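You operate a simulated robot arm through the tools that you are given. There is no shell and no other tool. Be economical: measure what you need, move in short steps, check, and stop when the job is done.

Carry out the task below with a simulated two-armed robot. There is one attempt and no reset: what you move stays moved.

Task
Prime the glue pump on slow speed, then switch it off.
Fine: yellow valve open till the sight glass on the pipe is full, then shut; other valves untouched. Where these are worked on the way, their far stop is far enough and under half their travel is too little: yellow valve.

Only the result counts: the job must be done as asked and must still hold three seconds after the hand-in. Knocking over, shifting, dropping, spilling or breaking anything else fails it.

Robot
Two 7-joint arms with fingered hands on one trunk, on a base that drives. Base frame: it is fixed to the floor where the robot stands at the start and does not move with it; the origin is under the middle of the robot, x ahead of it, y to its left, z up. Units: mm, rad, N and s.
The left shoulder is at the start at [60, 166, 677], the right one opposite. With the tool pointing down near the work surface each hand reaches from about 340 to 860 mm from the robot's upright axis, wherever it stands, measured 20 degrees to its own side. Places, roughly: blue valve lever [1200, -700, 400]; green pump switch [700, 0, 500]; pipe [800, -200, 400]; pump speed dial [800, -100, 500]; red valve lever [700, -300, 700]; white control box [800, 100, 300]; yellow valve [800, -300, 500]. Payload 5 kg a hand.
The TCP of each hand is the grasp point between the finger pads, 32 mm short of the fingertips. In the tool frame z runs along the fingers and y along their closing line. Largest opening 160 mm; the body of the gripper starts 89 mm behind the TCP. The gripper is a hand of 3 fingers: y runs from the thumb to the fingers, the wrist lies at [0, 0, -267] in the tool frame.
Orientation is told as [roll, pitch, yaw] about the base's x, y, z axes, in that order, counted from this pose: with the fingers straight down and closing along the base's y, the tool's x points along the base's -x, its y along +y and its z along -z.

Tools
- The arms move only by the tool nudge_tool. It takes "left_plan", "right_plan" or both (then of equal length, played together; a hand with none holds still); each is a list of rows, each an object of numbers (a shift or turn left out is 0): "tx", "ty", "tz": the shift along the tool's x, y, z in cm; "wx", "wy", "wz": the turn, a rotation vector about the tool's x, y, z in rad. In form: [{"tx": .., "ty": .., "tz": .., "wx": .., "wy": .., "wz": ..}, ...]. A call has 1 to 20 rows; each row shifts and turns the commanded pose from where the row before left it, along the tool's axes as they then stand. Rows are played at 5 a second. More than 50 mm and 0.15 rad between two rows, and nothing of the call is played. A pose out of reach is approached as far as the arm can. The call stops where the force on the tool passes 90 N (or 10 N more than at its start, if that is more) or the arm is blocked; 0.2 s more then pass. In this call time passes only in rows, and 0.2 s behind the last. The reply holds the time, the measured pose of the TCP, the force on the tool along the base axes, the opening and the grip force, in the units named above and with some noise, with the torque about the TCP (base axes, N m) and any sound that the robot's microphone picked up.
- Cameras (640 x 400 px; columns grow to the right, rows downward): "scene" is now at [44.1, -29.4, 1313.9]; the picture's right is [-0.37, -0.93, -0.00], its down [-0.75, 0.30, -0.59] and it looks along [0.55, -0.22, -0.80] (base axes); focal length 248 px, centre (320, 200). "left" rides on the left gripper at [-65, -4, -116] in its tool frame; the picture's right is [0.06, -1.00, 0.00], its down [0.87, 0.06, -0.49] and it looks along [0.49, 0.03, 0.87] (tool axes); focal length 261 px, centre (320, 200). "right" rides on the right gripper at [65, -4, -116] in its tool frame; the picture's right is [0.06, 1.00, 0.00], its down [-0.87, 0.05, -0.49] and it looks along [-0.49, 0.03, 0.87] (tool axes); focal length 261 px, centre (320, 200). There is no depth. A picture from a camera that has moved, and an enlarged one, comes with that camera's place and axes in the base frame and with its lens. The place of the scene camera against the robot may be out by one fixed shift of up to 12 mm in any direction.
- capture(camera): a new picture of that camera. No time passes.
- lift_body(by): slides the trunk up (or, below 0, down) by that many mm; the arms and the scene camera ride with it, the base frame stays. It gives what a move gives, with no picture.
- roll_base(legs): drives the robot by 1 to 6 legs, each [ahead, turn to the left] in mm and rad, along the robot's own axes; the way and the turn of a leg run together, so that a leg with both is an arc; at most 1500 mm and 3.142 rad a leg. The arms and the cameras ride along, it lands a little off, and it stops where it bumps. It gives what a move gives.
- finger_targets(finger1, finger2, thumb_bend, hand): sets how far each is bent, from 0 (flat) to 100 (curled in); at 30 the hand is open as for a grip, at 70 the pads meet at the TCP. One left out holds its place. A second passes; each finger stops where it meets its share of the squeeze, and holds until it gets a number again. It is the only way to open and close the hand. It gives what a move gives, with no picture; readings hold the bend of each and the force on the fingers (four entries, about 0 where the hand has none), thumb and palm.
- head_to(pan, tilt): turns the head with the scene camera to pan (to the left, within 1.501 rad either way) and tilt (down, from -0.506 to 1.204), counted from straight ahead of the robot. It gives what a move gives.
- zoom(camera, box): a new picture of the part [left, top, right, bottom] of that camera's present view, enlarged. No time passes.
- close_job(): hands the job in; it is judged then, once.

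Go step by step. Nothing tells you exact positions but the pictures and the camera data: compare them with the known pose of the tool, close in by small moves and look again before you grip or let go. The budget is 120 turns and 100 pictures, counting those below and the enlarged ones. Unless the task says otherwise, let go and move clear before handing in.

The tools are called after "Request:" by a JSON object that holds its "op" and its "data". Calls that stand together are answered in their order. nudge_tool: Moves the arms, as the interface text tells. Its arguments: {"type":"object","properties":{"left_plan":{"type":"array"},"right_plan":{"type":"array"}},"required":[]} The other tools are called the same way: lift_body (by) slides the trunk up or down; finger_targets (finger1, finger2, thumb_bend, hand) moves the fingers one by one; roll_base (legs) drives the base; head_to (pan, tilt) turns the head that bears the scene camera; capture (camera) takes a picture; zoom (camera, box) takes an enlarged picture of a part of a camera's view; close_job () hands the job in.

At the start:

```text
clock: 0.0
left_eef_pos: [737.3, -1.7, 629.7]
left_tool_rot: [0.001, 0.0, 0.0]
left_contact_force: [-0.2, -0.6, -0.1]
left_moment: [0.02, -0.01, -0.02]
left_grip_width: 159.8
left_gripper_force: 0.0
left_shape: jaw
left_bend: [30.0, 30.0, 30.0]
left_finger forces: [0.0, 0.1, 0.1, 0.1, 0.0, 0.1]
right_eef_pos: [444.0, -423.6, 656.4]
right_tool_rot: [0.001, 0.0, 0.001]
right_contact_force: [-0.1, -0.4, -0.3]
right_moment: [-0.02, -0.01, -0.01]
right_grip_width: 159.9
right_gripper_force: 0.1
right_shape: jaw
right_bend: [30.0, 30.0, 30.0]
right_finger forces: [0.0, 0.1, 0.0, 0.0, 0.0, 0.0]
trunk travel left (down, up): [-225.0, 365.0]
robot x, y, heading: [-0.7, 2.2, 0.001]
head pan, tilt: [-0.377, 0.934]
```

scene: 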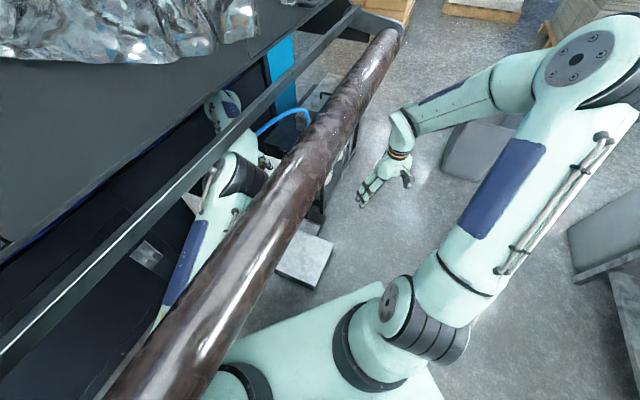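
right: 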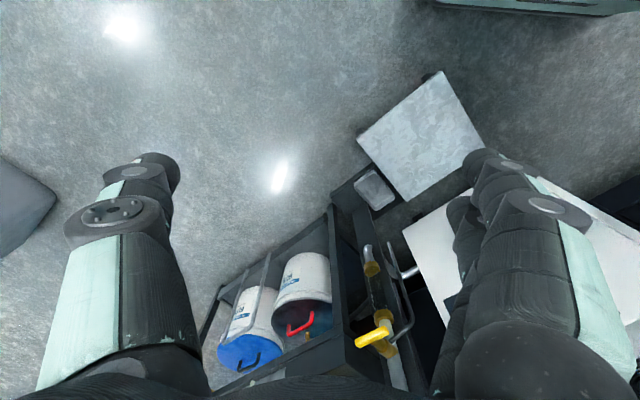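
left: 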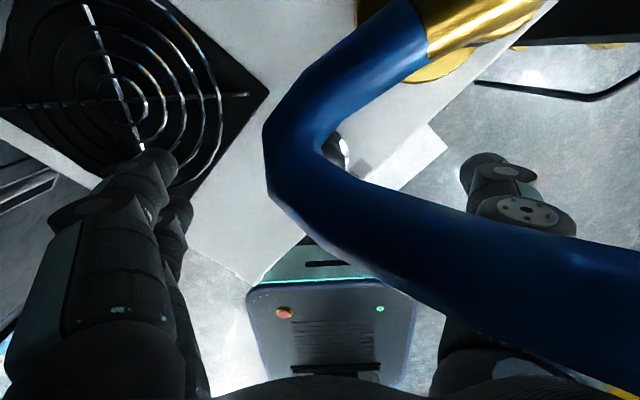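

A large overhead pipe blocks much of the scene view. The right camera shows a cart with the yellow valve, so I'll look closer with enlargements.

Request:
{"op": "zoom", "data": {"camera": "right", "box": [200, 180, 520, 400]}}

Request:
{"op": "zoom", "data": {"camera": "scene", "box": [180, 60, 420, 300]}}

Request:
{"op": "zoom", "data": {"camera": "left", "box": [220, 80, 460, 400]}}

```text
1.82 times, centred on (360, 290) of right
camera zoom: at [379.1, -427.0, 770.7], right [-0.06, 1.0, 0.0], down [0.87, 0.05, 0.49], along [0.49, 0.03, -0.87], focal length 474 px, centre (247, 36)
```

zoom: 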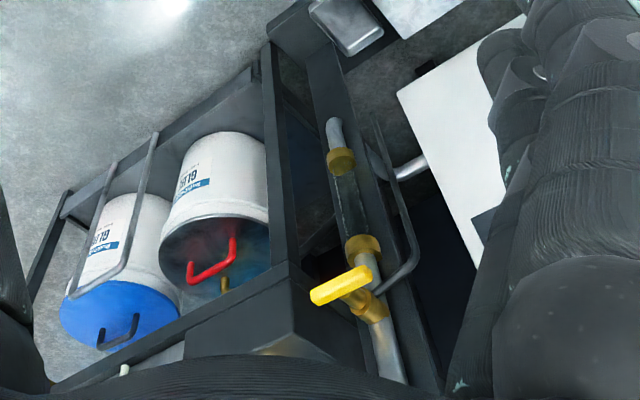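

```text
1.67 times, centred on (300, 180) of scene
camera zoom: at [44.1, -29.4, 1313.9], right [-0.37, -0.93, 0.0], down [-0.75, 0.3, -0.59], along [0.55, -0.22, -0.8], focal length 412 px, centre (353, 233)
```

zoom: 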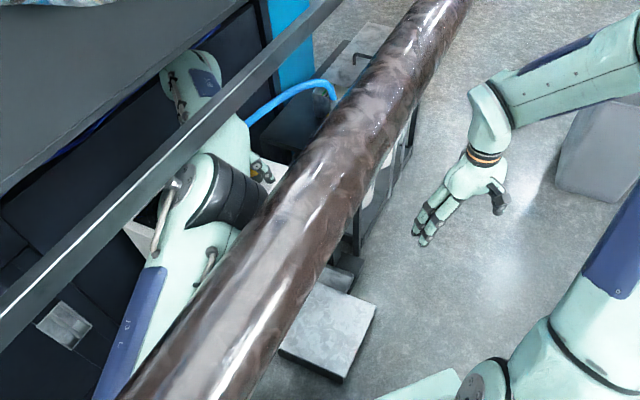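

```text
1.25 times, centred on (340, 240) of left
camera zoom: at [802.6, -6.8, 745.4], right [-0.06, -1.0, 0.0], down [-0.87, 0.06, 0.49], along [-0.49, 0.03, -0.87], focal length 326 px, centre (295, 150)
```

zoom: 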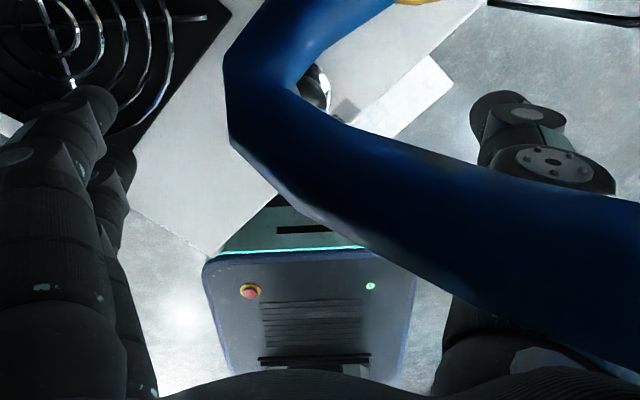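

The right camera should see the panel better if the hand tilts forward. I'll tilt it and look again, and also look with the head turned a little further left.

Request:
{"op": "nudge_tool", "data": {"right_plan": [{"wy": -0.15}, {"wy": -0.15}, {"wy": -0.15}, {"wy": -0.15}]}}

Request:
{"op": "capture", "data": {"camera": "right"}}

```text
clock: 1.0
left_eef_pos: [736.4, -2.1, 629.8]
left_tool_rot: [-0.001, 0.0, 0.0]
left_contact_force: [0.4, 0.2, 0.8]
left_moment: [0.0, -0.02, 0.01]
left_grip_width: 160.1
left_gripper_force: 0.0
left_shape: jaw
left_bend: [30.0, 30.0, 30.0]
left_finger forces: [0.0, 0.1, 0.0, 0.0, 0.0, 0.0]
right_eef_pos: [446.5, -419.8, 657.0]
right_tool_rot: [0.009, -0.604, 0.002]
right_contact_force: [-2.1, -3.3, -0.3]
right_moment: [0.26, -0.17, 0.18]
right_grip_width: 159.9
right_gripper_force: 0.0
right_shape: jaw
right_bend: [30.0, 30.0, 30.0]
right_finger forces: [0.0, 0.1, 0.1, 0.0, 0.1, 0.0]
trunk travel left (down, up): [-225.0, 365.0]
robot x, y, heading: [-1.2, -0.6, 0.0]
head pan, tilt: [-0.377, 0.934]
```

```text
93 pictures are left
camera right: at [327.5, -424.3, 713.9], right [-0.06, 1.0, -0.03], down [0.44, 0.05, 0.9], along [0.9, 0.04, -0.44], focal length 261 px, centre (320, 200)
```

right: 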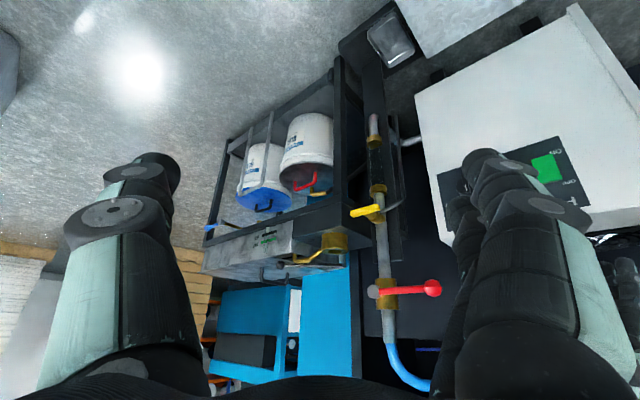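

The image is upside-down (rows go up in z). I can see the vertical pipe with the red valve above, the yellow valve below it, the sight glass below that, and the white box with a green rocker; I'll zoom.

Request:
{"op": "zoom", "data": {"camera": "right", "box": [400, 100, 640, 250]}}

Request:
{"op": "zoom", "data": {"camera": "right", "box": [320, 90, 480, 310]}}

```text
2.67 times, centred on (520, 175) of right
camera zoom: at [327.5, -424.3, 713.9], right [-0.06, 1.0, -0.03], down [0.44, 0.05, 0.9], along [0.9, 0.04, -0.44], focal length 695 px, centre (-213, 267)
```

zoom: 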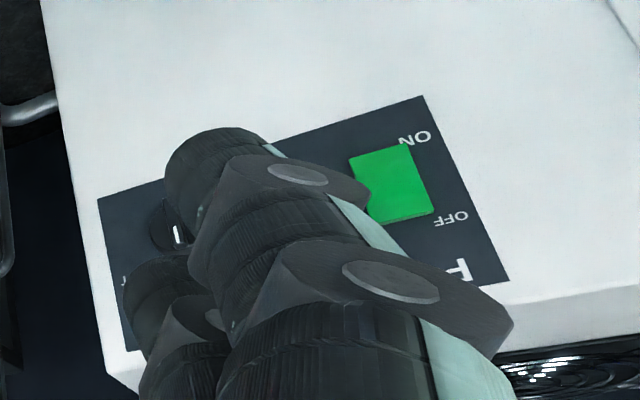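

```text
1.82 times, centred on (400, 200) of right
camera zoom: at [327.5, -424.3, 713.9], right [-0.06, 1.0, -0.03], down [0.44, 0.05, 0.9], along [0.9, 0.04, -0.44], focal length 474 px, centre (174, 200)
```

zoom: 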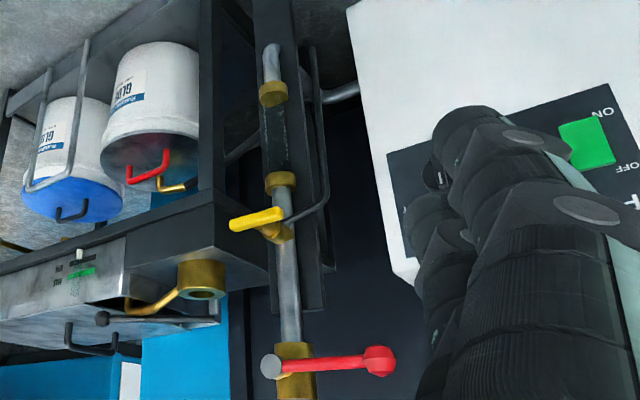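

The panel faces the robot: OFF end of the green rocker is up, ON end down, with the dial to its right. I'll bring the right hand lower and toward the panel for an unobstructed view, and check the overhead obstacle with the head.

Request:
{"op": "head_to", "data": {"pan": 0.0, "tilt": 0.6}}

Request:
{"op": "capture", "data": {"camera": "scene"}}

Request:
{"op": "nudge_tool", "data": {"right_plan": [{"ty": 4.5}, {"ty": 4.5}, {"ty": 4.5}, {"ty": 4.5}]}}

Request:
{"op": "capture", "data": {"camera": "right"}}

```text
clock: 1.9
left_eef_pos: [736.1, -2.2, 629.9]
left_tool_rot: [0.0, -0.001, -0.003]
left_contact_force: [0.8, 0.3, 0.0]
left_moment: [0.01, 0.01, 0.0]
left_grip_width: 159.9
left_gripper_force: 0.1
left_shape: jaw
left_bend: [30.0, 30.0, 30.0]
left_finger forces: [0.1, 0.0, 0.0, 0.0, 0.0, 0.0]
right_eef_pos: [447.0, -419.8, 657.0]
right_tool_rot: [0.008, -0.603, 0.003]
right_contact_force: [0.1, 0.5, -0.1]
right_moment: [0.03, -0.02, 0.03]
right_grip_width: 159.9
right_gripper_force: 0.1
right_shape: jaw
right_bend: [30.0, 30.0, 30.0]
right_finger forces: [0.0, 0.0, 0.0, 0.0, 0.1, 0.0]
trunk travel left (down, up): [-225.0, 365.0]
robot x, y, heading: [-1.3, 1.2, -0.002]
head pan, tilt: [0.0, 0.6]
```

```text
90 pictures are left
camera scene: at [64.0, -2.4, 1341.1], right [0.0, -1.0, 0.0], down [-0.57, 0.0, -0.82], along [0.82, 0.0, -0.57], focal length 248 px, centre (320, 200)
```

scene: 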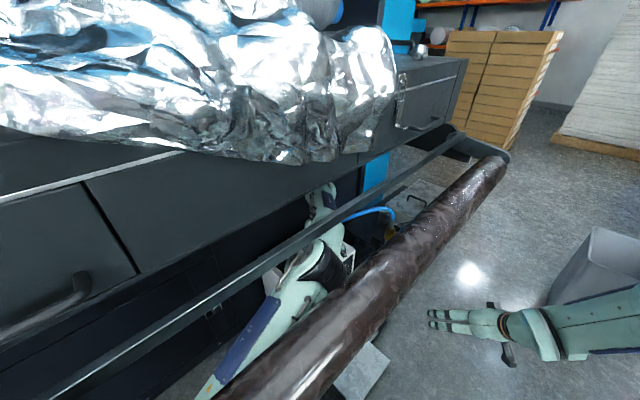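

```text
clock: 2.9
left_eef_pos: [736.3, -2.1, 630.1]
left_tool_rot: [0.0, 0.0, 0.0]
left_contact_force: [0.1, 0.2, 0.6]
left_moment: [-0.03, 0.05, -0.02]
left_grip_width: 159.7
left_gripper_force: 0.0
left_shape: jaw
left_bend: [30.0, 30.0, 30.0]
left_finger forces: [0.0, 0.0, 0.0, 0.0, 0.1, 0.1]
right_eef_pos: [497.8, -267.5, 667.0]
right_tool_rot: [0.0, -0.597, -0.002]
right_contact_force: [0.2, 1.0, 0.7]
right_moment: [-0.01, -0.02, 0.03]
right_grip_width: 160.0
right_gripper_force: 0.1
right_shape: jaw
right_bend: [30.0, 30.0, 30.0]
right_finger forces: [0.1, 0.1, 0.0, 0.1, 0.0, 0.1]
right hand out of reach, approached as far as the arm can: row 1, 2, 3, 4
trunk travel left (down, up): [-225.0, 365.0]
robot x, y, heading: [0.8, 3.8, -0.001]
head pan, tilt: [0.0, 0.6]
```

```text
89 pictures are left
camera right: at [379.0, -269.9, 725.1], right [-0.05, 1.0, -0.03], down [0.44, 0.05, 0.9], along [0.9, 0.03, -0.44], focal length 261 px, centre (320, 200)
```

right: 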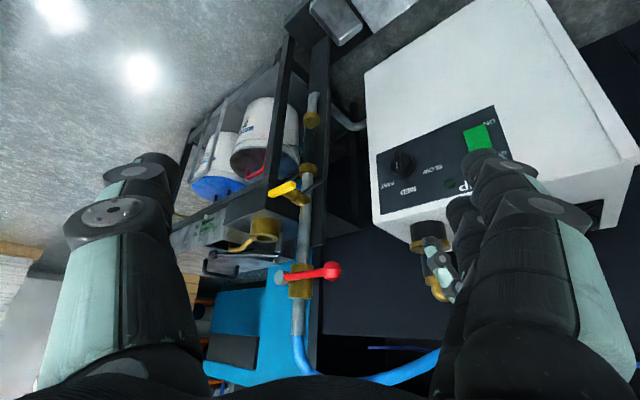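

Now the panel is visible; zoom on the panel and valve.

Request:
{"op": "zoom", "data": {"camera": "right", "box": [360, 90, 640, 260]}}

Request:
{"op": "zoom", "data": {"camera": "right", "box": [240, 80, 400, 320]}}

```text
2.29 times, centred on (500, 175) of right
camera zoom: at [379.0, -269.9, 725.1], right [-0.05, 1.0, -0.03], down [0.44, 0.05, 0.9], along [0.9, 0.03, -0.44], focal length 596 px, centre (-91, 257)
```

zoom: 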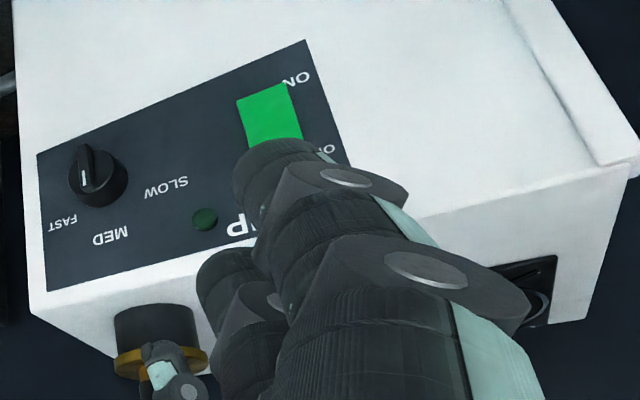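

```text
1.67 times, centred on (320, 200) of right
camera zoom: at [379.0, -269.9, 725.1], right [-0.05, 1.0, -0.03], down [0.44, 0.05, 0.9], along [0.9, 0.03, -0.44], focal length 434 px, centre (320, 200)
```

zoom: 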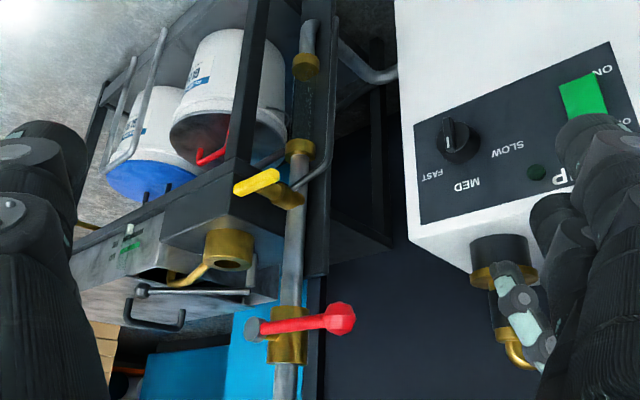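

The left hand sits next to a blue hose and a brass fitting, so I'll check their geometry before moving it.

Request:
{"op": "zoom", "data": {"camera": "right", "box": [280, 200, 480, 400]}}

Request:
{"op": "zoom", "data": {"camera": "scene", "box": [260, 160, 440, 290]}}

```text
2.00 times, centred on (380, 300) of right
camera zoom: at [379.0, -269.9, 725.1], right [-0.05, 1.0, -0.03], down [0.44, 0.05, 0.9], along [0.9, 0.03, -0.44], focal length 521 px, centre (200, 0)
```

zoom: 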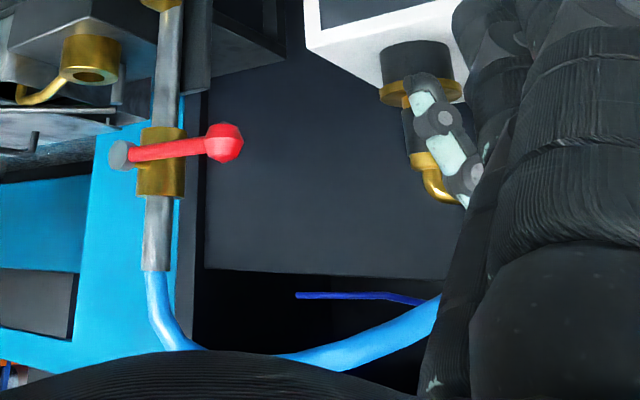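

```text
3.08 times, centred on (350, 225) of scene
camera zoom: at [64.0, -2.3, 1341.2], right [0.0, -1.0, 0.0], down [-0.56, 0.0, -0.83], along [0.83, 0.0, -0.56], focal length 762 px, centre (228, 123)
```

zoom: 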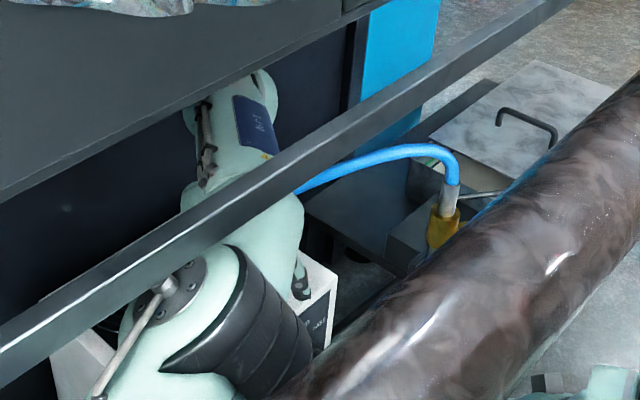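

The hose appears to pass just ahead (+x) of the left hand, so backing the left hand off towards the robot is safe. I'll do that and check.

Request:
{"op": "nudge_tool", "data": {"left_plan": [{"tx": 1.5, "tz": -0.5}, {"tx": 1.5, "tz": -0.5}, {"tx": 2.0}, {"tx": 2.0}]}}

Request:
{"op": "capture", "data": {"camera": "left"}}

```text
clock: 3.7
left_eef_pos: [695.6, 42.8, 569.6]
left_tool_rot: [0.084, 0.066, 0.02]
left_contact_force: [8.2, -20.3, 43.2]
left_moment: [3.78, -0.3, -0.88]
left_grip_width: 158.8
left_gripper_force: 0.0
left_shape: jaw
left_bend: [32.0, 32.0, 30.0]
left_finger forces: [26.5, 16.8, 0.1, 0.1, 0.0, 0.0]
right_eef_pos: [509.5, -257.8, 663.5]
right_tool_rot: [-0.009, -0.581, 0.015]
right_contact_force: [0.0, -0.2, -0.4]
right_moment: [-0.06, 0.04, -0.04]
right_grip_width: 159.7
right_gripper_force: 0.1
right_shape: jaw
right_bend: [30.0, 30.0, 30.0]
right_finger forces: [0.0, 0.1, 0.1, 0.0, 0.0, 0.0]
trunk travel left (down, up): [-225.0, 365.0]
robot x, y, heading: [1.0, -1.0, 0.029]
head pan, tilt: [0.0, 0.6]
stopped in row 4 (left hand): the force on the tool passed its limit at 118 N (the readings are from after the stop); the commanded pose is now the measured one
```

```text
84 pictures are left
camera left: at [768.8, 30.1, 680.0], right [-0.05, -1.0, -0.08], down [-0.84, -0.01, 0.55], along [-0.55, 0.09, -0.83], focal length 261 px, centre (320, 200)
```

left: 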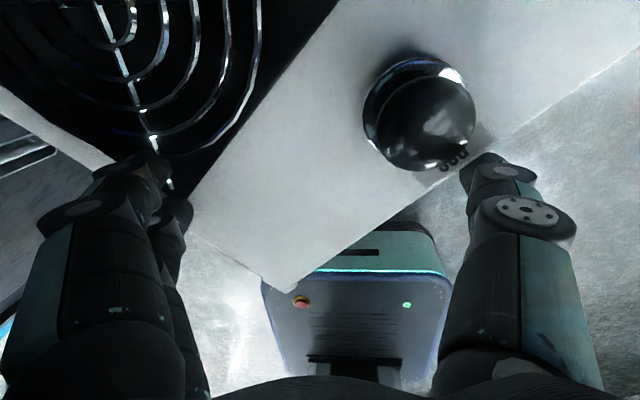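

The arm made an unexpected dip and the fingers are pressing on the box top. I'll look before relieving it.

Request:
{"op": "capture", "data": {"camera": "scene"}}

Request:
{"op": "capture", "data": {"camera": "right"}}

```text
83 pictures are left
camera scene: at [78.2, 10.3, 1339.1], right [0.03, -1.0, 0.01], down [-0.57, -0.02, -0.82], along [0.82, 0.02, -0.57], focal length 248 px, centre (320, 200)
```

scene: 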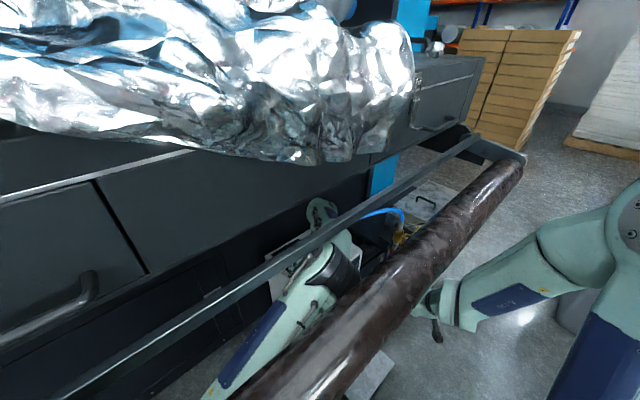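

```text
82 pictures are left
camera right: at [392.3, -262.0, 723.4], right [-0.06, 1.0, -0.04], down [0.46, 0.06, 0.89], along [0.89, 0.04, -0.46], focal length 261 px, centre (320, 200)
```

right: 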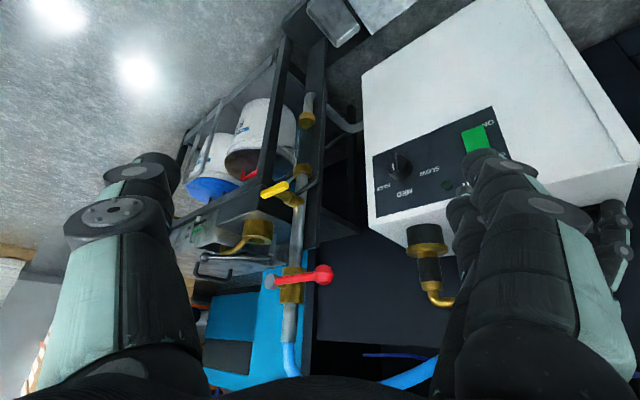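

The fingers rest on the box top and the elbow is likely catching beneath the overhead bar. I'll ease the hand straight up by a little and watch the forces.

Request:
{"op": "nudge_tool", "data": {"left_plan": [{"tz": -0.8}, {"tz": -0.8}]}}

```text
clock: 4.5
left_eef_pos: [689.3, 45.8, 567.2]
left_tool_rot: [0.122, 0.084, 0.02]
left_contact_force: [6.5, -10.4, 23.1]
left_moment: [2.01, -0.29, -0.71]
left_grip_width: 159.5
left_gripper_force: 0.0
left_shape: jaw
left_bend: [31.0, 30.0, 30.0]
left_finger forces: [17.8, 5.1, 0.1, 0.0, 0.1, 0.1]
right_eef_pos: [507.7, -261.3, 663.7]
right_tool_rot: [-0.003, -0.583, 0.011]
right_contact_force: [0.6, -0.2, 0.2]
right_moment: [0.01, -0.03, -0.06]
right_grip_width: 159.9
right_gripper_force: 0.1
right_shape: jaw
right_bend: [30.0, 30.0, 30.0]
right_finger forces: [0.0, 0.0, 0.1, 0.0, 0.0, 0.1]
trunk travel left (down, up): [-225.0, 365.0]
robot x, y, heading: [3.0, 4.7, 0.028]
head pan, tilt: [0.0, 0.6]
stopped in row 2 (left hand): the arm was blocked; the commanded pose is now the measured one
```

Going up is blocked while retracted; I'll reverse along the path back toward the known-free start pose in small rows.

Request:
{"op": "nudge_tool", "data": {"left_plan": [{"tx": -0.7, "ty": -0.8, "tz": -0.5, "wx": 0.03, "wy": -0.02}, {"tx": -0.8, "ty": -1.0, "tz": -1.0, "wx": 0.03, "wy": -0.02}, {"tx": -0.8, "ty": -1.0, "tz": -1.2, "wx": 0.03, "wy": -0.02}]}}

```text
clock: 5.5
left_eef_pos: [696.2, 14.6, 550.0]
left_tool_rot: [0.104, 0.063, -0.013]
left_contact_force: [-0.1, -13.5, 56.1]
left_moment: [6.51, -0.1, -0.06]
left_grip_width: 160.0
left_gripper_force: 0.1
left_shape: jaw
left_bend: [16.0, 18.0, 30.0]
left_finger forces: [28.2, 28.0, 0.0, 0.0, 0.1, 0.1]
right_eef_pos: [504.0, -264.9, 666.2]
right_tool_rot: [0.005, -0.587, 0.004]
right_contact_force: [0.9, -0.3, 0.1]
right_moment: [-0.03, 0.02, -0.02]
right_grip_width: 159.7
right_gripper_force: 0.2
right_shape: jaw
right_bend: [30.0, 30.0, 30.0]
right_finger forces: [0.1, 0.0, 0.0, 0.0, 0.0, 0.1]
trunk travel left (down, up): [-225.0, 365.0]
robot x, y, heading: [2.7, 0.5, 0.016]
head pan, tilt: [0.0, 0.6]
stopped in row 3 (left hand): the arm was blocked; the commanded pose is now the measured one
```

The fingers give when bent flatter, so flattening them frees the box top. I'll do that first.

Request:
{"op": "finger_targets", "data": {"hand": "left", "finger1": 0, "finger2": 0}}

Request:
{"op": "head_to", "data": {"pan": 0.35, "tilt": 1.0}}

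Request:
{"op": "capture", "data": {"camera": "scene"}}

Request:
{"op": "capture", "data": {"camera": "left"}}

```text
clock: 6.5
left_eef_pos: [694.3, 12.0, 549.9]
left_tool_rot: [0.094, 0.07, -0.009]
left_contact_force: [-0.4, 0.0, 0.5]
left_moment: [0.01, -0.01, 0.01]
left_grip_width: 204.4
left_gripper_force: 0.1
left_shape: fingers
left_bend: [0.0, 0.0, 30.0]
left_finger forces: [0.1, 0.1, 0.0, 0.0, 0.0, 0.0]
right_eef_pos: [505.3, -265.4, 665.5]
right_tool_rot: [0.004, -0.588, 0.003]
right_contact_force: [-0.3, -0.6, 0.8]
right_moment: [0.02, -0.03, -0.01]
right_grip_width: 159.8
right_gripper_force: 0.2
right_shape: jaw
right_bend: [30.0, 30.0, 30.0]
right_finger forces: [0.2, 0.0, 0.0, 0.0, 0.1, 0.0]
trunk travel left (down, up): [-225.0, 365.0]
robot x, y, heading: [0.1, -2.8, 0.019]
head pan, tilt: [0.0, 0.6]
```

```text
clock: 7.3
left_eef_pos: [693.8, 12.7, 551.0]
left_tool_rot: [0.096, 0.068, -0.01]
left_contact_force: [0.6, 0.2, 0.2]
left_moment: [-0.01, 0.03, 0.0]
left_grip_width: 204.5
left_gripper_force: 0.0
left_shape: fingers
left_bend: [0.0, 0.0, 30.0]
left_finger forces: [0.0, 0.1, 0.1, 0.1, 0.0, 0.1]
right_eef_pos: [504.3, -265.6, 664.3]
right_tool_rot: [0.003, -0.587, 0.004]
right_contact_force: [-0.1, 0.1, -0.7]
right_moment: [-0.02, 0.0, -0.01]
right_grip_width: 160.1
right_gripper_force: 0.1
right_shape: jaw
right_bend: [30.0, 30.0, 30.0]
right_finger forces: [0.0, 0.0, 0.0, 0.0, 0.0, 0.1]
trunk travel left (down, up): [-225.0, 365.0]
robot x, y, heading: [0.5, 3.3, 0.017]
head pan, tilt: [0.351, 1.0]
```

```text
81 pictures are left
camera scene: at [46.4, 21.7, 1308.8], right [0.36, -0.93, 0.0], down [-0.79, -0.3, -0.54], along [0.5, 0.2, -0.84], focal length 248 px, centre (320, 200)
```

scene: 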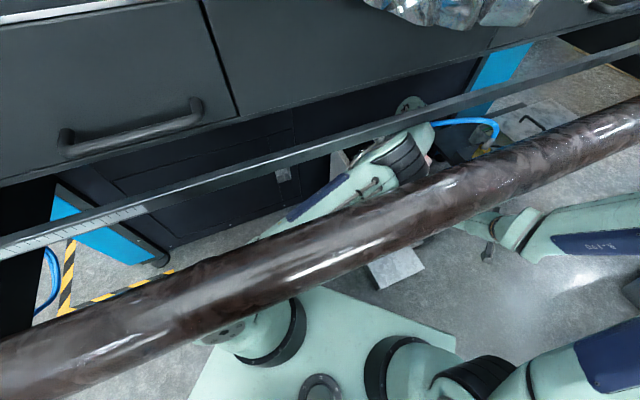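

```text
80 pictures are left
camera left: at [767.6, -3.8, 660.1], right [-0.08, -0.99, -0.09], down [-0.83, 0.02, 0.55], along [-0.55, 0.12, -0.83], focal length 261 px, centre (320, 200)
```

left: 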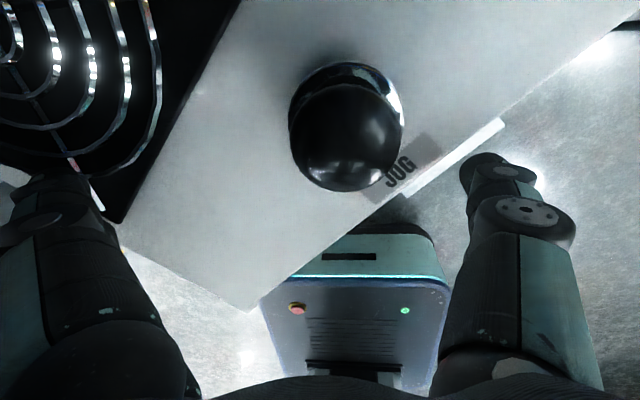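

The black dome labelled JOG sits on top of the box, directly under where the left hand started, so I must avoid it. The left arm lies under the roll and bar, so I'll lower the trunk in small steps while raising the hand relative to it.

Request:
{"op": "finger_targets", "data": {"hand": "left", "thumb_bend": 0}}

Request:
{"op": "lift_body", "data": {"by": -12}}

Request:
{"op": "nudge_tool", "data": {"left_plan": [{"tz": -0.6}, {"tz": -0.6}]}}

```text
clock: 8.3
left_eef_pos: [695.4, 12.8, 550.4]
left_tool_rot: [0.097, 0.068, -0.009]
left_contact_force: [-0.8, 0.4, 0.2]
left_moment: [-0.02, 0.03, -0.01]
left_grip_width: 225.9
left_gripper_force: 0.0
left_shape: fingers
left_bend: [0.0, 0.0, 0.0]
left_finger forces: [0.1, 0.0, 0.1, 0.0, 0.0, 0.0]
right_eef_pos: [504.5, -265.3, 665.1]
right_tool_rot: [0.004, -0.587, 0.004]
right_contact_force: [0.7, 0.5, -0.7]
right_moment: [-0.01, 0.03, -0.03]
right_grip_width: 159.9
right_gripper_force: 0.1
right_shape: jaw
right_bend: [30.0, 30.0, 30.0]
right_finger forces: [0.0, 0.0, 0.0, 0.0, 0.0, 0.1]
trunk travel left (down, up): [-225.0, 365.0]
robot x, y, heading: [1.0, 4.3, 0.016]
head pan, tilt: [0.351, 1.0]
```

```text
clock: 8.9
left_eef_pos: [694.8, 11.2, 550.2]
left_tool_rot: [0.084, 0.055, -0.009]
left_contact_force: [-0.3, 0.1, -0.1]
left_moment: [0.03, -0.02, 0.03]
left_grip_width: 226.0
left_gripper_force: 0.0
left_shape: fingers
left_bend: [0.0, 0.0, 0.0]
left_finger forces: [0.0, 0.0, 0.0, 0.0, 0.1, 0.0]
right_eef_pos: [501.6, -266.3, 656.4]
right_tool_rot: [0.003, -0.592, 0.003]
right_contact_force: [-0.1, 0.3, -0.2]
right_moment: [0.05, 0.0, -0.01]
right_grip_width: 159.9
right_gripper_force: 0.1
right_shape: jaw
right_bend: [30.0, 30.0, 30.0]
right_finger forces: [0.1, 0.0, 0.0, 0.0, 0.0, 0.0]
trunk travel left (down, up): [-213.0, 377.0]
robot x, y, heading: [0.1, 3.0, 0.015]
head pan, tilt: [0.351, 1.0]
```

```text
clock: 9.5
left_eef_pos: [693.2, 9.1, 554.0]
left_tool_rot: [0.093, 0.06, -0.013]
left_contact_force: [-0.3, 0.6, -0.3]
left_moment: [0.0, 0.0, -0.02]
left_grip_width: 226.0
left_gripper_force: 0.1
left_shape: fingers
left_bend: [0.0, 0.0, 0.0]
left_finger forces: [0.0, 0.0, 0.0, 0.0, 0.1, 0.1]
right_eef_pos: [500.6, -266.0, 652.6]
right_tool_rot: [0.003, -0.591, 0.002]
right_contact_force: [-0.4, -0.5, 0.7]
right_moment: [0.01, 0.02, -0.02]
right_grip_width: 159.6
right_gripper_force: 0.1
right_shape: jaw
right_bend: [30.0, 30.0, 30.0]
right_finger forces: [0.1, 0.0, 0.0, 0.0, 0.0, 0.0]
trunk travel left (down, up): [-213.0, 377.0]
robot x, y, heading: [-1.4, 2.7, 0.009]
head pan, tilt: [0.351, 1.0]
```

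That works: the left hand didn't descend and the strain is easing. Continue.

Request:
{"op": "lift_body", "data": {"by": -25}}

Request:
{"op": "nudge_tool", "data": {"left_plan": [{"tz": -0.8}, {"tz": -0.8}, {"tz": -0.8}]}}

```text
clock: 10.2
left_eef_pos: [697.7, 11.5, 537.6]
left_tool_rot: [0.087, 0.052, -0.008]
left_contact_force: [-2.6, -1.5, 15.5]
left_moment: [2.09, -0.11, 0.37]
left_grip_width: 234.3
left_gripper_force: 7.6
left_shape: fingers
left_bend: [0.0, 0.0, 0.0]
left_finger forces: [9.1, 6.7, 0.0, 0.0, 0.0, 0.0]
right_eef_pos: [499.6, -263.8, 631.2]
right_tool_rot: [0.002, -0.591, 0.005]
right_contact_force: [-0.9, -0.3, 0.6]
right_moment: [0.01, 0.02, -0.01]
right_grip_width: 159.8
right_gripper_force: 0.0
right_shape: jaw
right_bend: [30.0, 30.0, 30.0]
right_finger forces: [0.1, 0.1, 0.0, 0.0, 0.0, 0.0]
trunk travel left (down, up): [-188.0, 402.0]
robot x, y, heading: [3.2, 1.0, 0.022]
head pan, tilt: [0.351, 1.0]
```

```text
clock: 11.0
left_eef_pos: [696.4, 8.1, 557.9]
left_tool_rot: [0.088, 0.057, -0.007]
left_contact_force: [0.2, 0.8, -0.6]
left_moment: [0.02, 0.01, 0.0]
left_grip_width: 226.6
left_gripper_force: 0.0
left_shape: fingers
left_bend: [0.0, 0.0, 0.0]
left_finger forces: [0.0, 0.0, 0.1, 0.1, 0.1, 0.1]
right_eef_pos: [501.8, -265.7, 630.4]
right_tool_rot: [0.002, -0.592, 0.005]
right_contact_force: [-0.1, 0.2, -0.3]
right_moment: [-0.04, -0.02, -0.01]
right_grip_width: 160.1
right_gripper_force: 0.0
right_shape: jaw
right_bend: [30.0, 30.0, 30.0]
right_finger forces: [0.0, 0.0, 0.0, 0.0, 0.0, 0.1]
trunk travel left (down, up): [-188.0, 402.0]
robot x, y, heading: [-0.9, 2.0, 0.023]
head pan, tilt: [0.351, 1.0]
```

Good, the hand now rises when told to. I'll raise it further and test.

Request:
{"op": "nudge_tool", "data": {"left_plan": [{"tz": -1.0}, {"tz": -1.0}, {"tz": -1.0}, {"tz": -1.0}]}}

Request:
{"op": "lift_body", "data": {"by": -25}}

Request:
{"op": "nudge_tool", "data": {"left_plan": [{"tz": -1.0, "wx": 0.04}, {"tz": -1.0, "wx": 0.04}, {"tz": -1.0}]}}

```text
clock: 12.2
left_eef_pos: [686.5, 2.1, 567.6]
left_tool_rot: [0.12, 0.093, -0.023]
left_contact_force: [1.0, 1.3, 0.2]
left_moment: [-0.02, -0.02, -0.01]
left_grip_width: 226.2
left_gripper_force: 0.0
left_shape: fingers
left_bend: [0.0, 0.0, 0.0]
left_finger forces: [0.0, 0.0, 0.1, 0.0, 0.1, 0.0]
right_eef_pos: [500.3, -265.9, 629.4]
right_tool_rot: [0.003, -0.589, 0.003]
right_contact_force: [-0.3, -0.6, 0.0]
right_moment: [0.05, -0.03, 0.0]
right_grip_width: 160.0
right_gripper_force: 0.0
right_shape: jaw
right_bend: [30.0, 30.0, 30.0]
right_finger forces: [0.1, 0.1, 0.1, 0.0, 0.1, 0.0]
trunk travel left (down, up): [-188.0, 402.0]
robot x, y, heading: [-0.9, -0.6, 0.015]
head pan, tilt: [0.351, 1.0]
stopped in row 4 (left hand): the arm was blocked; the commanded pose is now the measured one
```

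```text
clock: 12.9
left_eef_pos: [691.0, 3.4, 553.9]
left_tool_rot: [0.11, 0.08, -0.018]
left_contact_force: [-0.1, -0.6, 0.3]
left_moment: [-0.03, 0.01, 0.01]
left_grip_width: 226.7
left_gripper_force: 0.1
left_shape: fingers
left_bend: [0.0, 0.0, 0.0]
left_finger forces: [0.0, 0.0, 0.1, 0.1, 0.0, 0.0]
right_eef_pos: [501.0, -265.5, 606.0]
right_tool_rot: [0.002, -0.592, 0.006]
right_contact_force: [-0.6, -0.1, 0.3]
right_moment: [0.0, 0.0, -0.01]
right_grip_width: 159.8
right_gripper_force: 0.0
right_shape: jaw
right_bend: [30.0, 30.0, 30.0]
right_finger forces: [0.0, 0.1, 0.1, 0.0, 0.1, 0.0]
trunk travel left (down, up): [-163.0, 427.0]
robot x, y, heading: [1.8, -2.8, 0.014]
head pan, tilt: [0.351, 1.0]
```

```text
clock: 13.8
left_eef_pos: [693.6, 2.1, 582.6]
left_tool_rot: [0.03, 0.079, -0.018]
left_contact_force: [-0.8, -0.2, -0.4]
left_moment: [0.0, 0.02, 0.0]
left_grip_width: 226.8
left_gripper_force: 0.2
left_shape: fingers
left_bend: [0.0, 0.0, 0.0]
left_finger forces: [0.1, 0.1, 0.1, 0.0, 0.1, 0.1]
right_eef_pos: [501.3, -263.9, 605.3]
right_tool_rot: [0.001, -0.591, 0.005]
right_contact_force: [-0.6, 1.2, 0.1]
right_moment: [0.02, -0.01, -0.02]
right_grip_width: 159.9
right_gripper_force: 0.1
right_shape: jaw
right_bend: [30.0, 30.0, 30.0]
right_finger forces: [0.0, 0.0, 0.0, 0.0, 0.0, 0.1]
trunk travel left (down, up): [-163.0, 427.0]
robot x, y, heading: [1.9, 3.0, 0.011]
head pan, tilt: [0.351, 1.0]
```

Progress; I'll continue lowering the trunk while keeping the hand up.

Request:
{"op": "lift_body", "data": {"by": -30}}

Request:
{"op": "nudge_tool", "data": {"left_plan": [{"tz": -1.0}, {"tz": -1.0}, {"tz": -1.0}], "right_plan": [{"tz": -1.0}, {"tz": -1.0}, {"tz": -1.0}]}}

Request:
{"op": "lift_body", "data": {"by": -30}}

Request:
{"op": "nudge_tool", "data": {"left_plan": [{"tz": -1.0}, {"tz": -1.0}, {"tz": -1.0}]}}

Request:
{"op": "capture", "data": {"camera": "scene"}}

Request:
{"op": "capture", "data": {"camera": "left"}}

```text
clock: 14.5
left_eef_pos: [693.8, 3.2, 553.4]
left_tool_rot: [0.031, 0.081, -0.018]
left_contact_force: [-0.7, -1.2, 4.8]
left_moment: [0.54, -0.06, 0.02]
left_grip_width: 228.3
left_gripper_force: 1.6
left_shape: fingers
left_bend: [0.0, 0.0, 0.0]
left_finger forces: [3.7, 0.3, 0.1, 0.0, 0.0, 0.0]
right_eef_pos: [500.8, -264.9, 575.3]
right_tool_rot: [0.002, -0.592, 0.004]
right_contact_force: [0.0, 0.2, 1.3]
right_moment: [-0.04, 0.04, -0.01]
right_grip_width: 159.8
right_gripper_force: 0.0
right_shape: jaw
right_bend: [30.0, 30.0, 30.0]
right_finger forces: [0.0, 0.1, 0.0, 0.0, 0.1, 0.0]
trunk travel left (down, up): [-133.0, 457.0]
robot x, y, heading: [2.2, 0.3, 0.013]
head pan, tilt: [0.351, 1.0]
```

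```text
clock: 15.3
left_eef_pos: [695.4, 3.0, 581.9]
left_tool_rot: [0.03, 0.08, -0.017]
left_contact_force: [0.5, 0.2, -0.6]
left_moment: [-0.01, 0.01, 0.01]
left_grip_width: 226.5
left_gripper_force: 0.1
left_shape: fingers
left_bend: [0.0, 0.0, 0.0]
left_finger forces: [0.1, 0.0, 0.0, 0.0, 0.0, 0.0]
right_eef_pos: [492.5, -266.5, 601.8]
right_tool_rot: [0.003, -0.59, 0.008]
right_contact_force: [-0.2, 0.1, -1.0]
right_moment: [0.01, 0.0, -0.01]
right_grip_width: 159.8
right_gripper_force: 0.1
right_shape: jaw
right_bend: [30.0, 30.0, 30.0]
right_finger forces: [0.0, 0.0, 0.1, 0.0, 0.1, 0.1]
right hand out of reach, approached as far as the arm can: row 2
trunk travel left (down, up): [-133.0, 457.0]
robot x, y, heading: [0.5, 1.2, 0.015]
head pan, tilt: [0.351, 1.0]
```

```text
clock: 16.1
left_eef_pos: [696.1, 2.4, 552.1]
left_tool_rot: [0.032, 0.079, -0.017]
left_contact_force: [-0.9, -2.1, 4.9]
left_moment: [0.61, -0.07, 0.01]
left_grip_width: 228.6
left_gripper_force: 2.6
left_shape: fingers
left_bend: [0.0, 0.0, 0.0]
left_finger forces: [4.2, 0.6, 0.0, 0.0, 0.1, 0.0]
right_eef_pos: [490.5, -267.1, 573.1]
right_tool_rot: [0.001, -0.59, 0.006]
right_contact_force: [-0.4, 0.7, -0.4]
right_moment: [0.01, 0.01, -0.02]
right_grip_width: 159.9
right_gripper_force: 0.1
right_shape: jaw
right_bend: [30.0, 30.0, 30.0]
right_finger forces: [0.1, 0.0, 0.0, 0.1, 0.1, 0.0]
trunk travel left (down, up): [-103.0, 487.0]
robot x, y, heading: [0.6, -3.3, 0.017]
head pan, tilt: [0.351, 1.0]
```

```text
clock: 16.9
left_eef_pos: [697.6, 1.9, 580.6]
left_tool_rot: [0.031, 0.082, -0.016]
left_contact_force: [0.2, -0.8, 0.6]
left_moment: [0.02, 0.02, 0.05]
left_grip_width: 226.8
left_gripper_force: 0.1
left_shape: fingers
left_bend: [0.0, 0.0, 0.0]
left_finger forces: [0.0, 0.0, 0.0, 0.0, 0.0, 0.0]
right_eef_pos: [491.8, -267.0, 572.2]
right_tool_rot: [0.001, -0.59, 0.005]
right_contact_force: [1.2, 0.3, 0.3]
right_moment: [0.0, -0.01, 0.0]
right_grip_width: 159.8
right_gripper_force: 0.1
right_shape: jaw
right_bend: [30.0, 30.0, 30.0]
right_finger forces: [0.0, 0.1, 0.1, 0.0, 0.0, 0.0]
trunk travel left (down, up): [-103.0, 487.0]
robot x, y, heading: [0.3, 0.6, 0.017]
head pan, tilt: [0.351, 1.0]
```

```text
79 pictures are left
camera scene: at [40.3, 22.6, 1187.1], right [0.36, -0.93, 0.0], down [-0.79, -0.3, -0.54], along [0.5, 0.19, -0.84], focal length 248 px, centre (320, 200)
```

scene: 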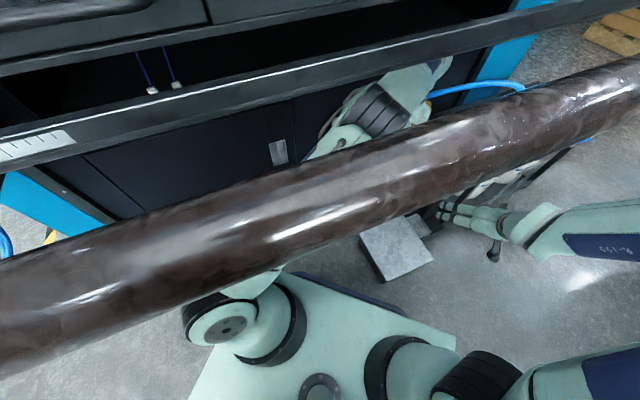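

```text
78 pictures are left
camera left: at [772.9, -7.4, 690.5], right [-0.08, -1.0, -0.02], down [-0.83, 0.05, 0.56], along [-0.56, 0.07, -0.83], focal length 261 px, centre (320, 200)
```

left: 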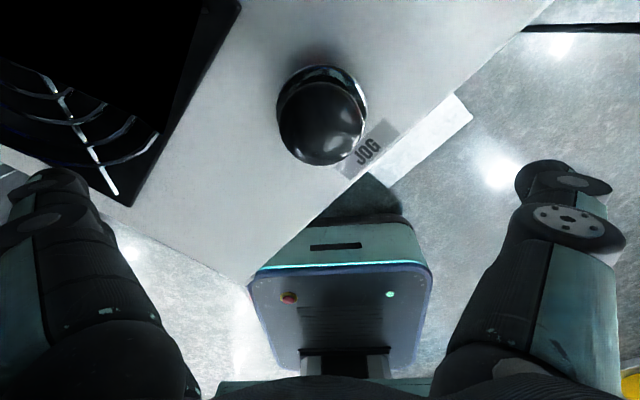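

The roll lies at about z≈850 along the line x+y≈300, and the bench (and box face) is turned 45°. I'll pitch the left hand toward horizontal while backing off, so its wrist comes down below the roll.

Request:
{"op": "nudge_tool", "data": {"left_plan": [{"tz": -0.6, "wy": -0.12}, {"tz": -0.8, "wy": -0.12}, {"tz": -1, "wy": -0.12}, {"tz": -1, "wy": -0.12}, {"tz": -1, "wy": -0.12}]}}

Request:
{"op": "capture", "data": {"camera": "left"}}

```text
clock: 17.7
left_eef_pos: [711.6, 32.6, 536.7]
left_tool_rot: [0.073, -0.227, -0.017]
left_contact_force: [2.9, -38.1, 68.0]
left_moment: [9.76, 0.85, 0.12]
left_grip_width: 233.4
left_gripper_force: 33.1
left_shape: fingers
left_bend: [0.0, 0.0, 0.0]
left_finger forces: [11.8, 56.1, 0.0, 0.0, 0.1, 0.1]
right_eef_pos: [501.6, -257.3, 561.4]
right_tool_rot: [-0.016, -0.571, 0.022]
right_contact_force: [0.3, 0.4, -0.4]
right_moment: [0.01, 0.01, 0.03]
right_grip_width: 159.9
right_gripper_force: 0.0
right_shape: jaw
right_bend: [30.0, 30.0, 30.0]
right_finger forces: [0.1, 0.0, 0.1, 0.0, 0.0, 0.0]
trunk travel left (down, up): [-103.0, 487.0]
robot x, y, heading: [0.2, -2.6, 0.029]
head pan, tilt: [0.351, 1.0]
stopped in row 4 (left hand): the force on the tool passed its limit at 121 N (the readings are from after the stop); the commanded pose is now the measured one
```

```text
77 pictures are left
camera left: at [750.6, 19.0, 662.9], right [-0.06, -0.99, -0.08], down [-0.96, 0.04, 0.29], along [-0.28, 0.1, -0.95], focal length 261 px, centre (320, 200)
```

left: 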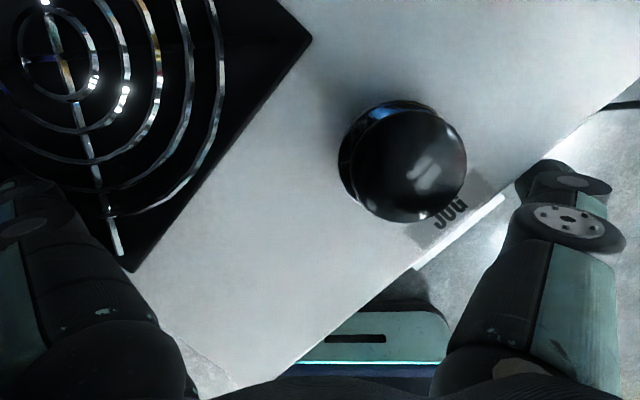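

Pitching it makes the elbow jam against the overhead roll again. I'll undo the pitch, raise the hand and park it at its original safe height, then work with the right arm only.

Request:
{"op": "nudge_tool", "data": {"left_plan": [{"wy": 0.1, "tz": -0.3}, {"wy": 0.1, "tz": -0.6}, {"wy": 0.1, "tz": -0.8}, {"wx": 0.03, "tz": -0.8}]}}

```text
clock: 18.7
left_eef_pos: [699.2, 18.2, 594.0]
left_tool_rot: [0.043, 0.051, 0.005]
left_contact_force: [-0.2, 0.5, -0.2]
left_moment: [0.0, 0.01, -0.04]
left_grip_width: 226.7
left_gripper_force: 0.0
left_shape: fingers
left_bend: [0.0, 0.0, 0.0]
left_finger forces: [0.0, 0.0, 0.0, 0.1, 0.1, 0.0]
right_eef_pos: [494.0, -264.1, 573.4]
right_tool_rot: [0.001, -0.587, 0.013]
right_contact_force: [0.3, -0.6, 0.0]
right_moment: [-0.02, -0.01, 0.01]
right_grip_width: 159.9
right_gripper_force: 0.1
right_shape: jaw
right_bend: [30.0, 30.0, 30.0]
right_finger forces: [0.0, 0.0, 0.0, 0.0, 0.0, 0.0]
trunk travel left (down, up): [-103.0, 487.0]
robot x, y, heading: [4.0, 3.0, 0.028]
head pan, tilt: [0.351, 1.0]
```

Left hand is free again. Raise it a bit more and then view the panel from the right camera.

Request:
{"op": "nudge_tool", "data": {"left_plan": [{"tz": -0.8, "tx": -0.8}, {"tz": -0.8, "tx": -0.8}, {"tz": -0.6, "tx": -0.6}]}}

Request:
{"op": "capture", "data": {"camera": "right"}}

Request:
{"op": "head_to", "data": {"pan": -0.45, "tilt": 0.75}}

Request:
{"op": "capture", "data": {"camera": "scene"}}

```text
clock: 19.5
left_eef_pos: [722.5, 18.0, 615.0]
left_tool_rot: [0.045, 0.051, 0.005]
left_contact_force: [-0.1, 0.8, -0.4]
left_moment: [0.02, 0.0, -0.02]
left_grip_width: 226.8
left_gripper_force: 0.0
left_shape: fingers
left_bend: [0.0, 0.0, 0.0]
left_finger forces: [0.1, 0.0, 0.0, 0.0, 0.0, 0.1]
right_eef_pos: [494.9, -264.3, 572.0]
right_tool_rot: [0.002, -0.588, 0.011]
right_contact_force: [0.9, 0.8, -0.5]
right_moment: [-0.01, 0.0, -0.01]
right_grip_width: 159.7
right_gripper_force: 0.0
right_shape: jaw
right_bend: [30.0, 30.0, 30.0]
right_finger forces: [0.0, 0.0, 0.0, 0.0, 0.1, 0.0]
trunk travel left (down, up): [-103.0, 487.0]
robot x, y, heading: [-1.0, 2.8, 0.022]
head pan, tilt: [0.351, 1.0]
```

```text
76 pictures are left
camera right: at [376.8, -268.4, 631.6], right [-0.06, 1.0, -0.03], down [0.45, 0.06, 0.89], along [0.89, 0.04, -0.45], focal length 261 px, centre (320, 200)
```

right: 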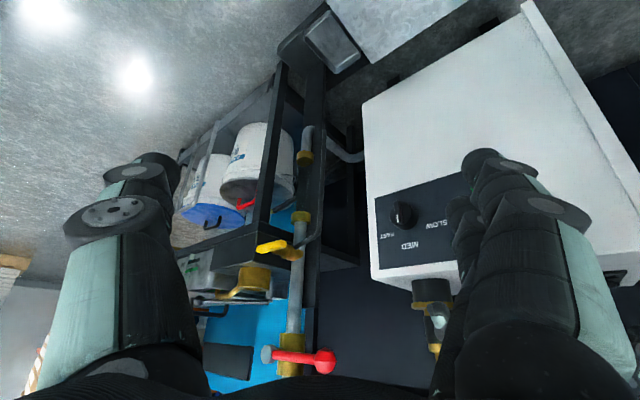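

```text
clock: 20.6
left_eef_pos: [723.4, 16.4, 613.5]
left_tool_rot: [0.045, 0.049, 0.006]
left_contact_force: [-0.6, -0.3, 0.8]
left_moment: [0.0, 0.04, -0.01]
left_grip_width: 226.9
left_gripper_force: 0.0
left_shape: fingers
left_bend: [0.0, 0.0, 0.0]
left_finger forces: [0.0, 0.0, 0.0, 0.0, 0.0, 0.1]
right_eef_pos: [495.3, -264.0, 571.5]
right_tool_rot: [0.001, -0.588, 0.01]
right_contact_force: [0.2, -0.1, -1.1]
right_moment: [-0.03, 0.0, 0.04]
right_grip_width: 159.9
right_gripper_force: 0.1
right_shape: jaw
right_bend: [30.0, 30.0, 30.0]
right_finger forces: [0.0, 0.1, 0.0, 0.0, 0.0, 0.0]
trunk travel left (down, up): [-103.0, 487.0]
robot x, y, heading: [4.2, 0.5, 0.021]
head pan, tilt: [-0.45, 0.75]
```

```text
75 pictures are left
camera scene: at [51.6, -36.3, 1206.3], right [-0.41, -0.91, 0.0], down [-0.62, 0.28, -0.73], along [0.67, -0.3, -0.68], focal length 248 px, centre (320, 200)
```

scene: 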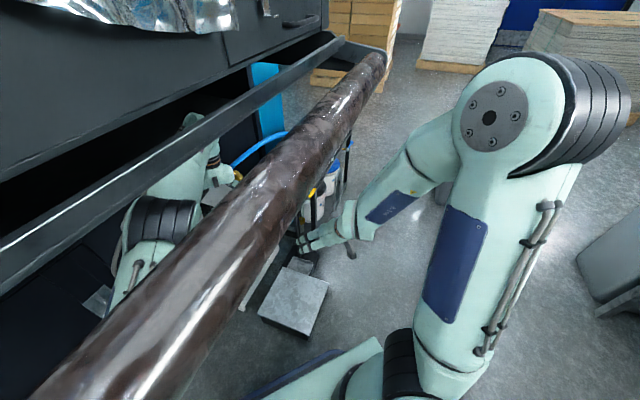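

Triangulated: the yellow lever tip is near (801,-347,512) and its valve body near (826,-289,504). I'll zoom in on the valve and dial from here.

Request:
{"op": "zoom", "data": {"camera": "right", "box": [240, 110, 350, 270]}}

Request:
{"op": "zoom", "data": {"camera": "right", "box": [360, 170, 470, 280]}}

```text
2.50 times, centred on (295, 190) of right
camera zoom: at [376.8, -268.5, 631.6], right [-0.06, 1.0, -0.03], down [0.45, 0.06, 0.89], along [0.89, 0.04, -0.45], focal length 652 px, centre (382, 225)
```

zoom: 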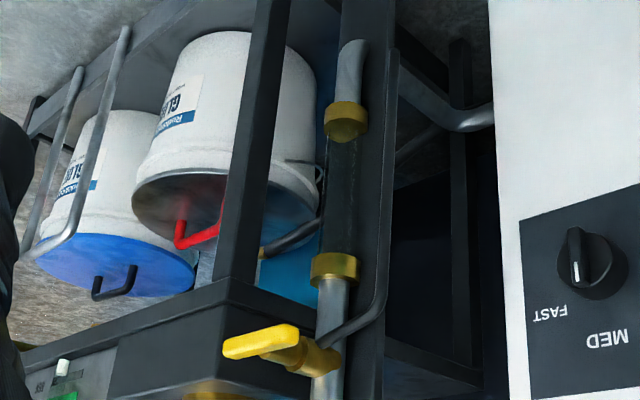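

```text
3.64 times, centred on (415, 225) of right
camera zoom: at [376.8, -268.5, 631.6], right [-0.06, 1.0, -0.03], down [0.45, 0.06, 0.89], along [0.89, 0.04, -0.45], focal length 948 px, centre (-26, 109)
```

zoom: 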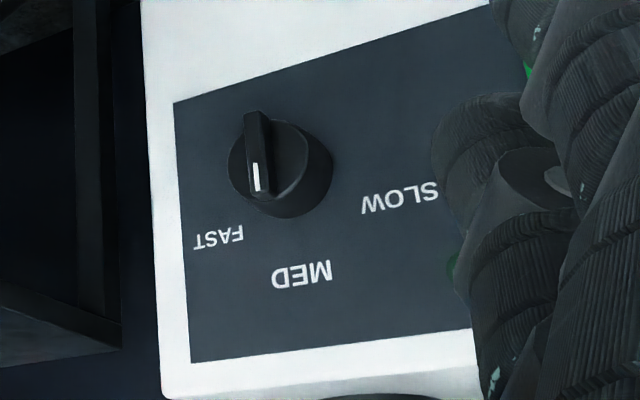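

The dial pointer is at MED, so it needs one step to SLOW (counter-clockwise). The yellow lever looks horizontal, i.e. shut. I'll bring the right hand closer under the roll to inspect the valve.

Request:
{"op": "nudge_tool", "data": {"right_plan": [{"tz": 2.8, "tx": -1.0, "ty": -1.3, "wy": -0.06}, {"tz": 2.8, "tx": -0.8, "ty": -1.3, "wy": -0.06}, {"tz": 2.8, "tx": -0.6, "ty": -1.3, "wy": -0.06}, {"tz": 2.8, "tx": -0.3, "ty": -1.3, "wy": -0.06}, {"tz": 2.8, "tx": 0, "ty": -1.3, "wy": -0.06}]}}

Request:
{"op": "capture", "data": {"camera": "right"}}

```text
clock: 21.8
left_eef_pos: [721.9, 17.7, 613.1]
left_tool_rot: [0.045, 0.051, 0.005]
left_contact_force: [0.0, -0.3, 0.4]
left_moment: [0.02, -0.04, 0.01]
left_grip_width: 226.5
left_gripper_force: 0.0
left_shape: fingers
left_bend: [0.0, 0.0, 0.0]
left_finger forces: [0.1, 0.0, 0.0, 0.0, 0.0, 0.0]
right_eef_pos: [607.4, -329.0, 482.2]
right_tool_rot: [0.005, -0.89, 0.008]
right_contact_force: [0.2, -0.3, 0.2]
right_moment: [-0.01, 0.03, 0.02]
right_grip_width: 159.8
right_gripper_force: 0.1
right_shape: jaw
right_bend: [30.0, 30.0, 30.0]
right_finger forces: [0.0, 0.1, 0.1, 0.0, 0.0, 0.1]
trunk travel left (down, up): [-103.0, 487.0]
robot x, y, heading: [-2.8, 3.0, 0.026]
head pan, tilt: [-0.45, 0.75]
```

```text
72 pictures are left
camera right: at [475.7, -333.4, 503.8], right [-0.05, 1.0, -0.05], down [0.17, 0.05, 0.98], along [0.98, 0.04, -0.17], focal length 261 px, centre (320, 200)
```

right: 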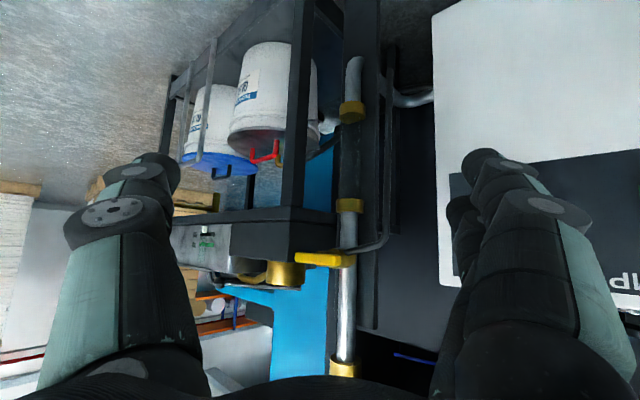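

Request:
{"op": "zoom", "data": {"camera": "right", "box": [260, 70, 440, 290]}}

Request:
{"op": "zoom", "data": {"camera": "right", "box": [280, 210, 400, 290]}}

```text
1.82 times, centred on (350, 180) of right
camera zoom: at [475.7, -333.4, 503.8], right [-0.05, 1.0, -0.05], down [0.17, 0.05, 0.98], along [0.98, 0.04, -0.17], focal length 474 px, centre (266, 236)
```

zoom: 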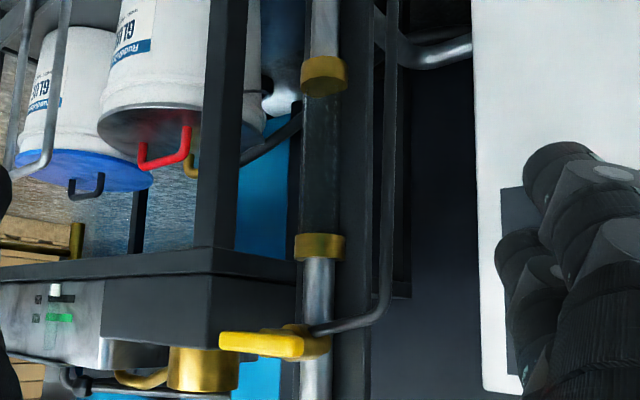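

```text
5.00 times, centred on (340, 250) of right
camera zoom: at [475.7, -333.4, 503.8], right [-0.05, 1.0, -0.05], down [0.17, 0.05, 0.98], along [0.98, 0.04, -0.17], focal length 1303 px, centre (220, -50)
```

zoom: 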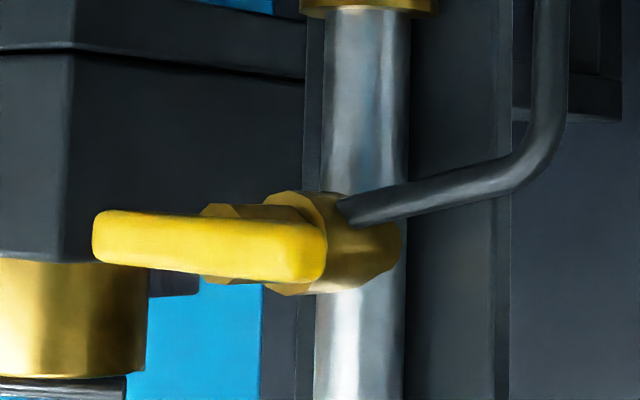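

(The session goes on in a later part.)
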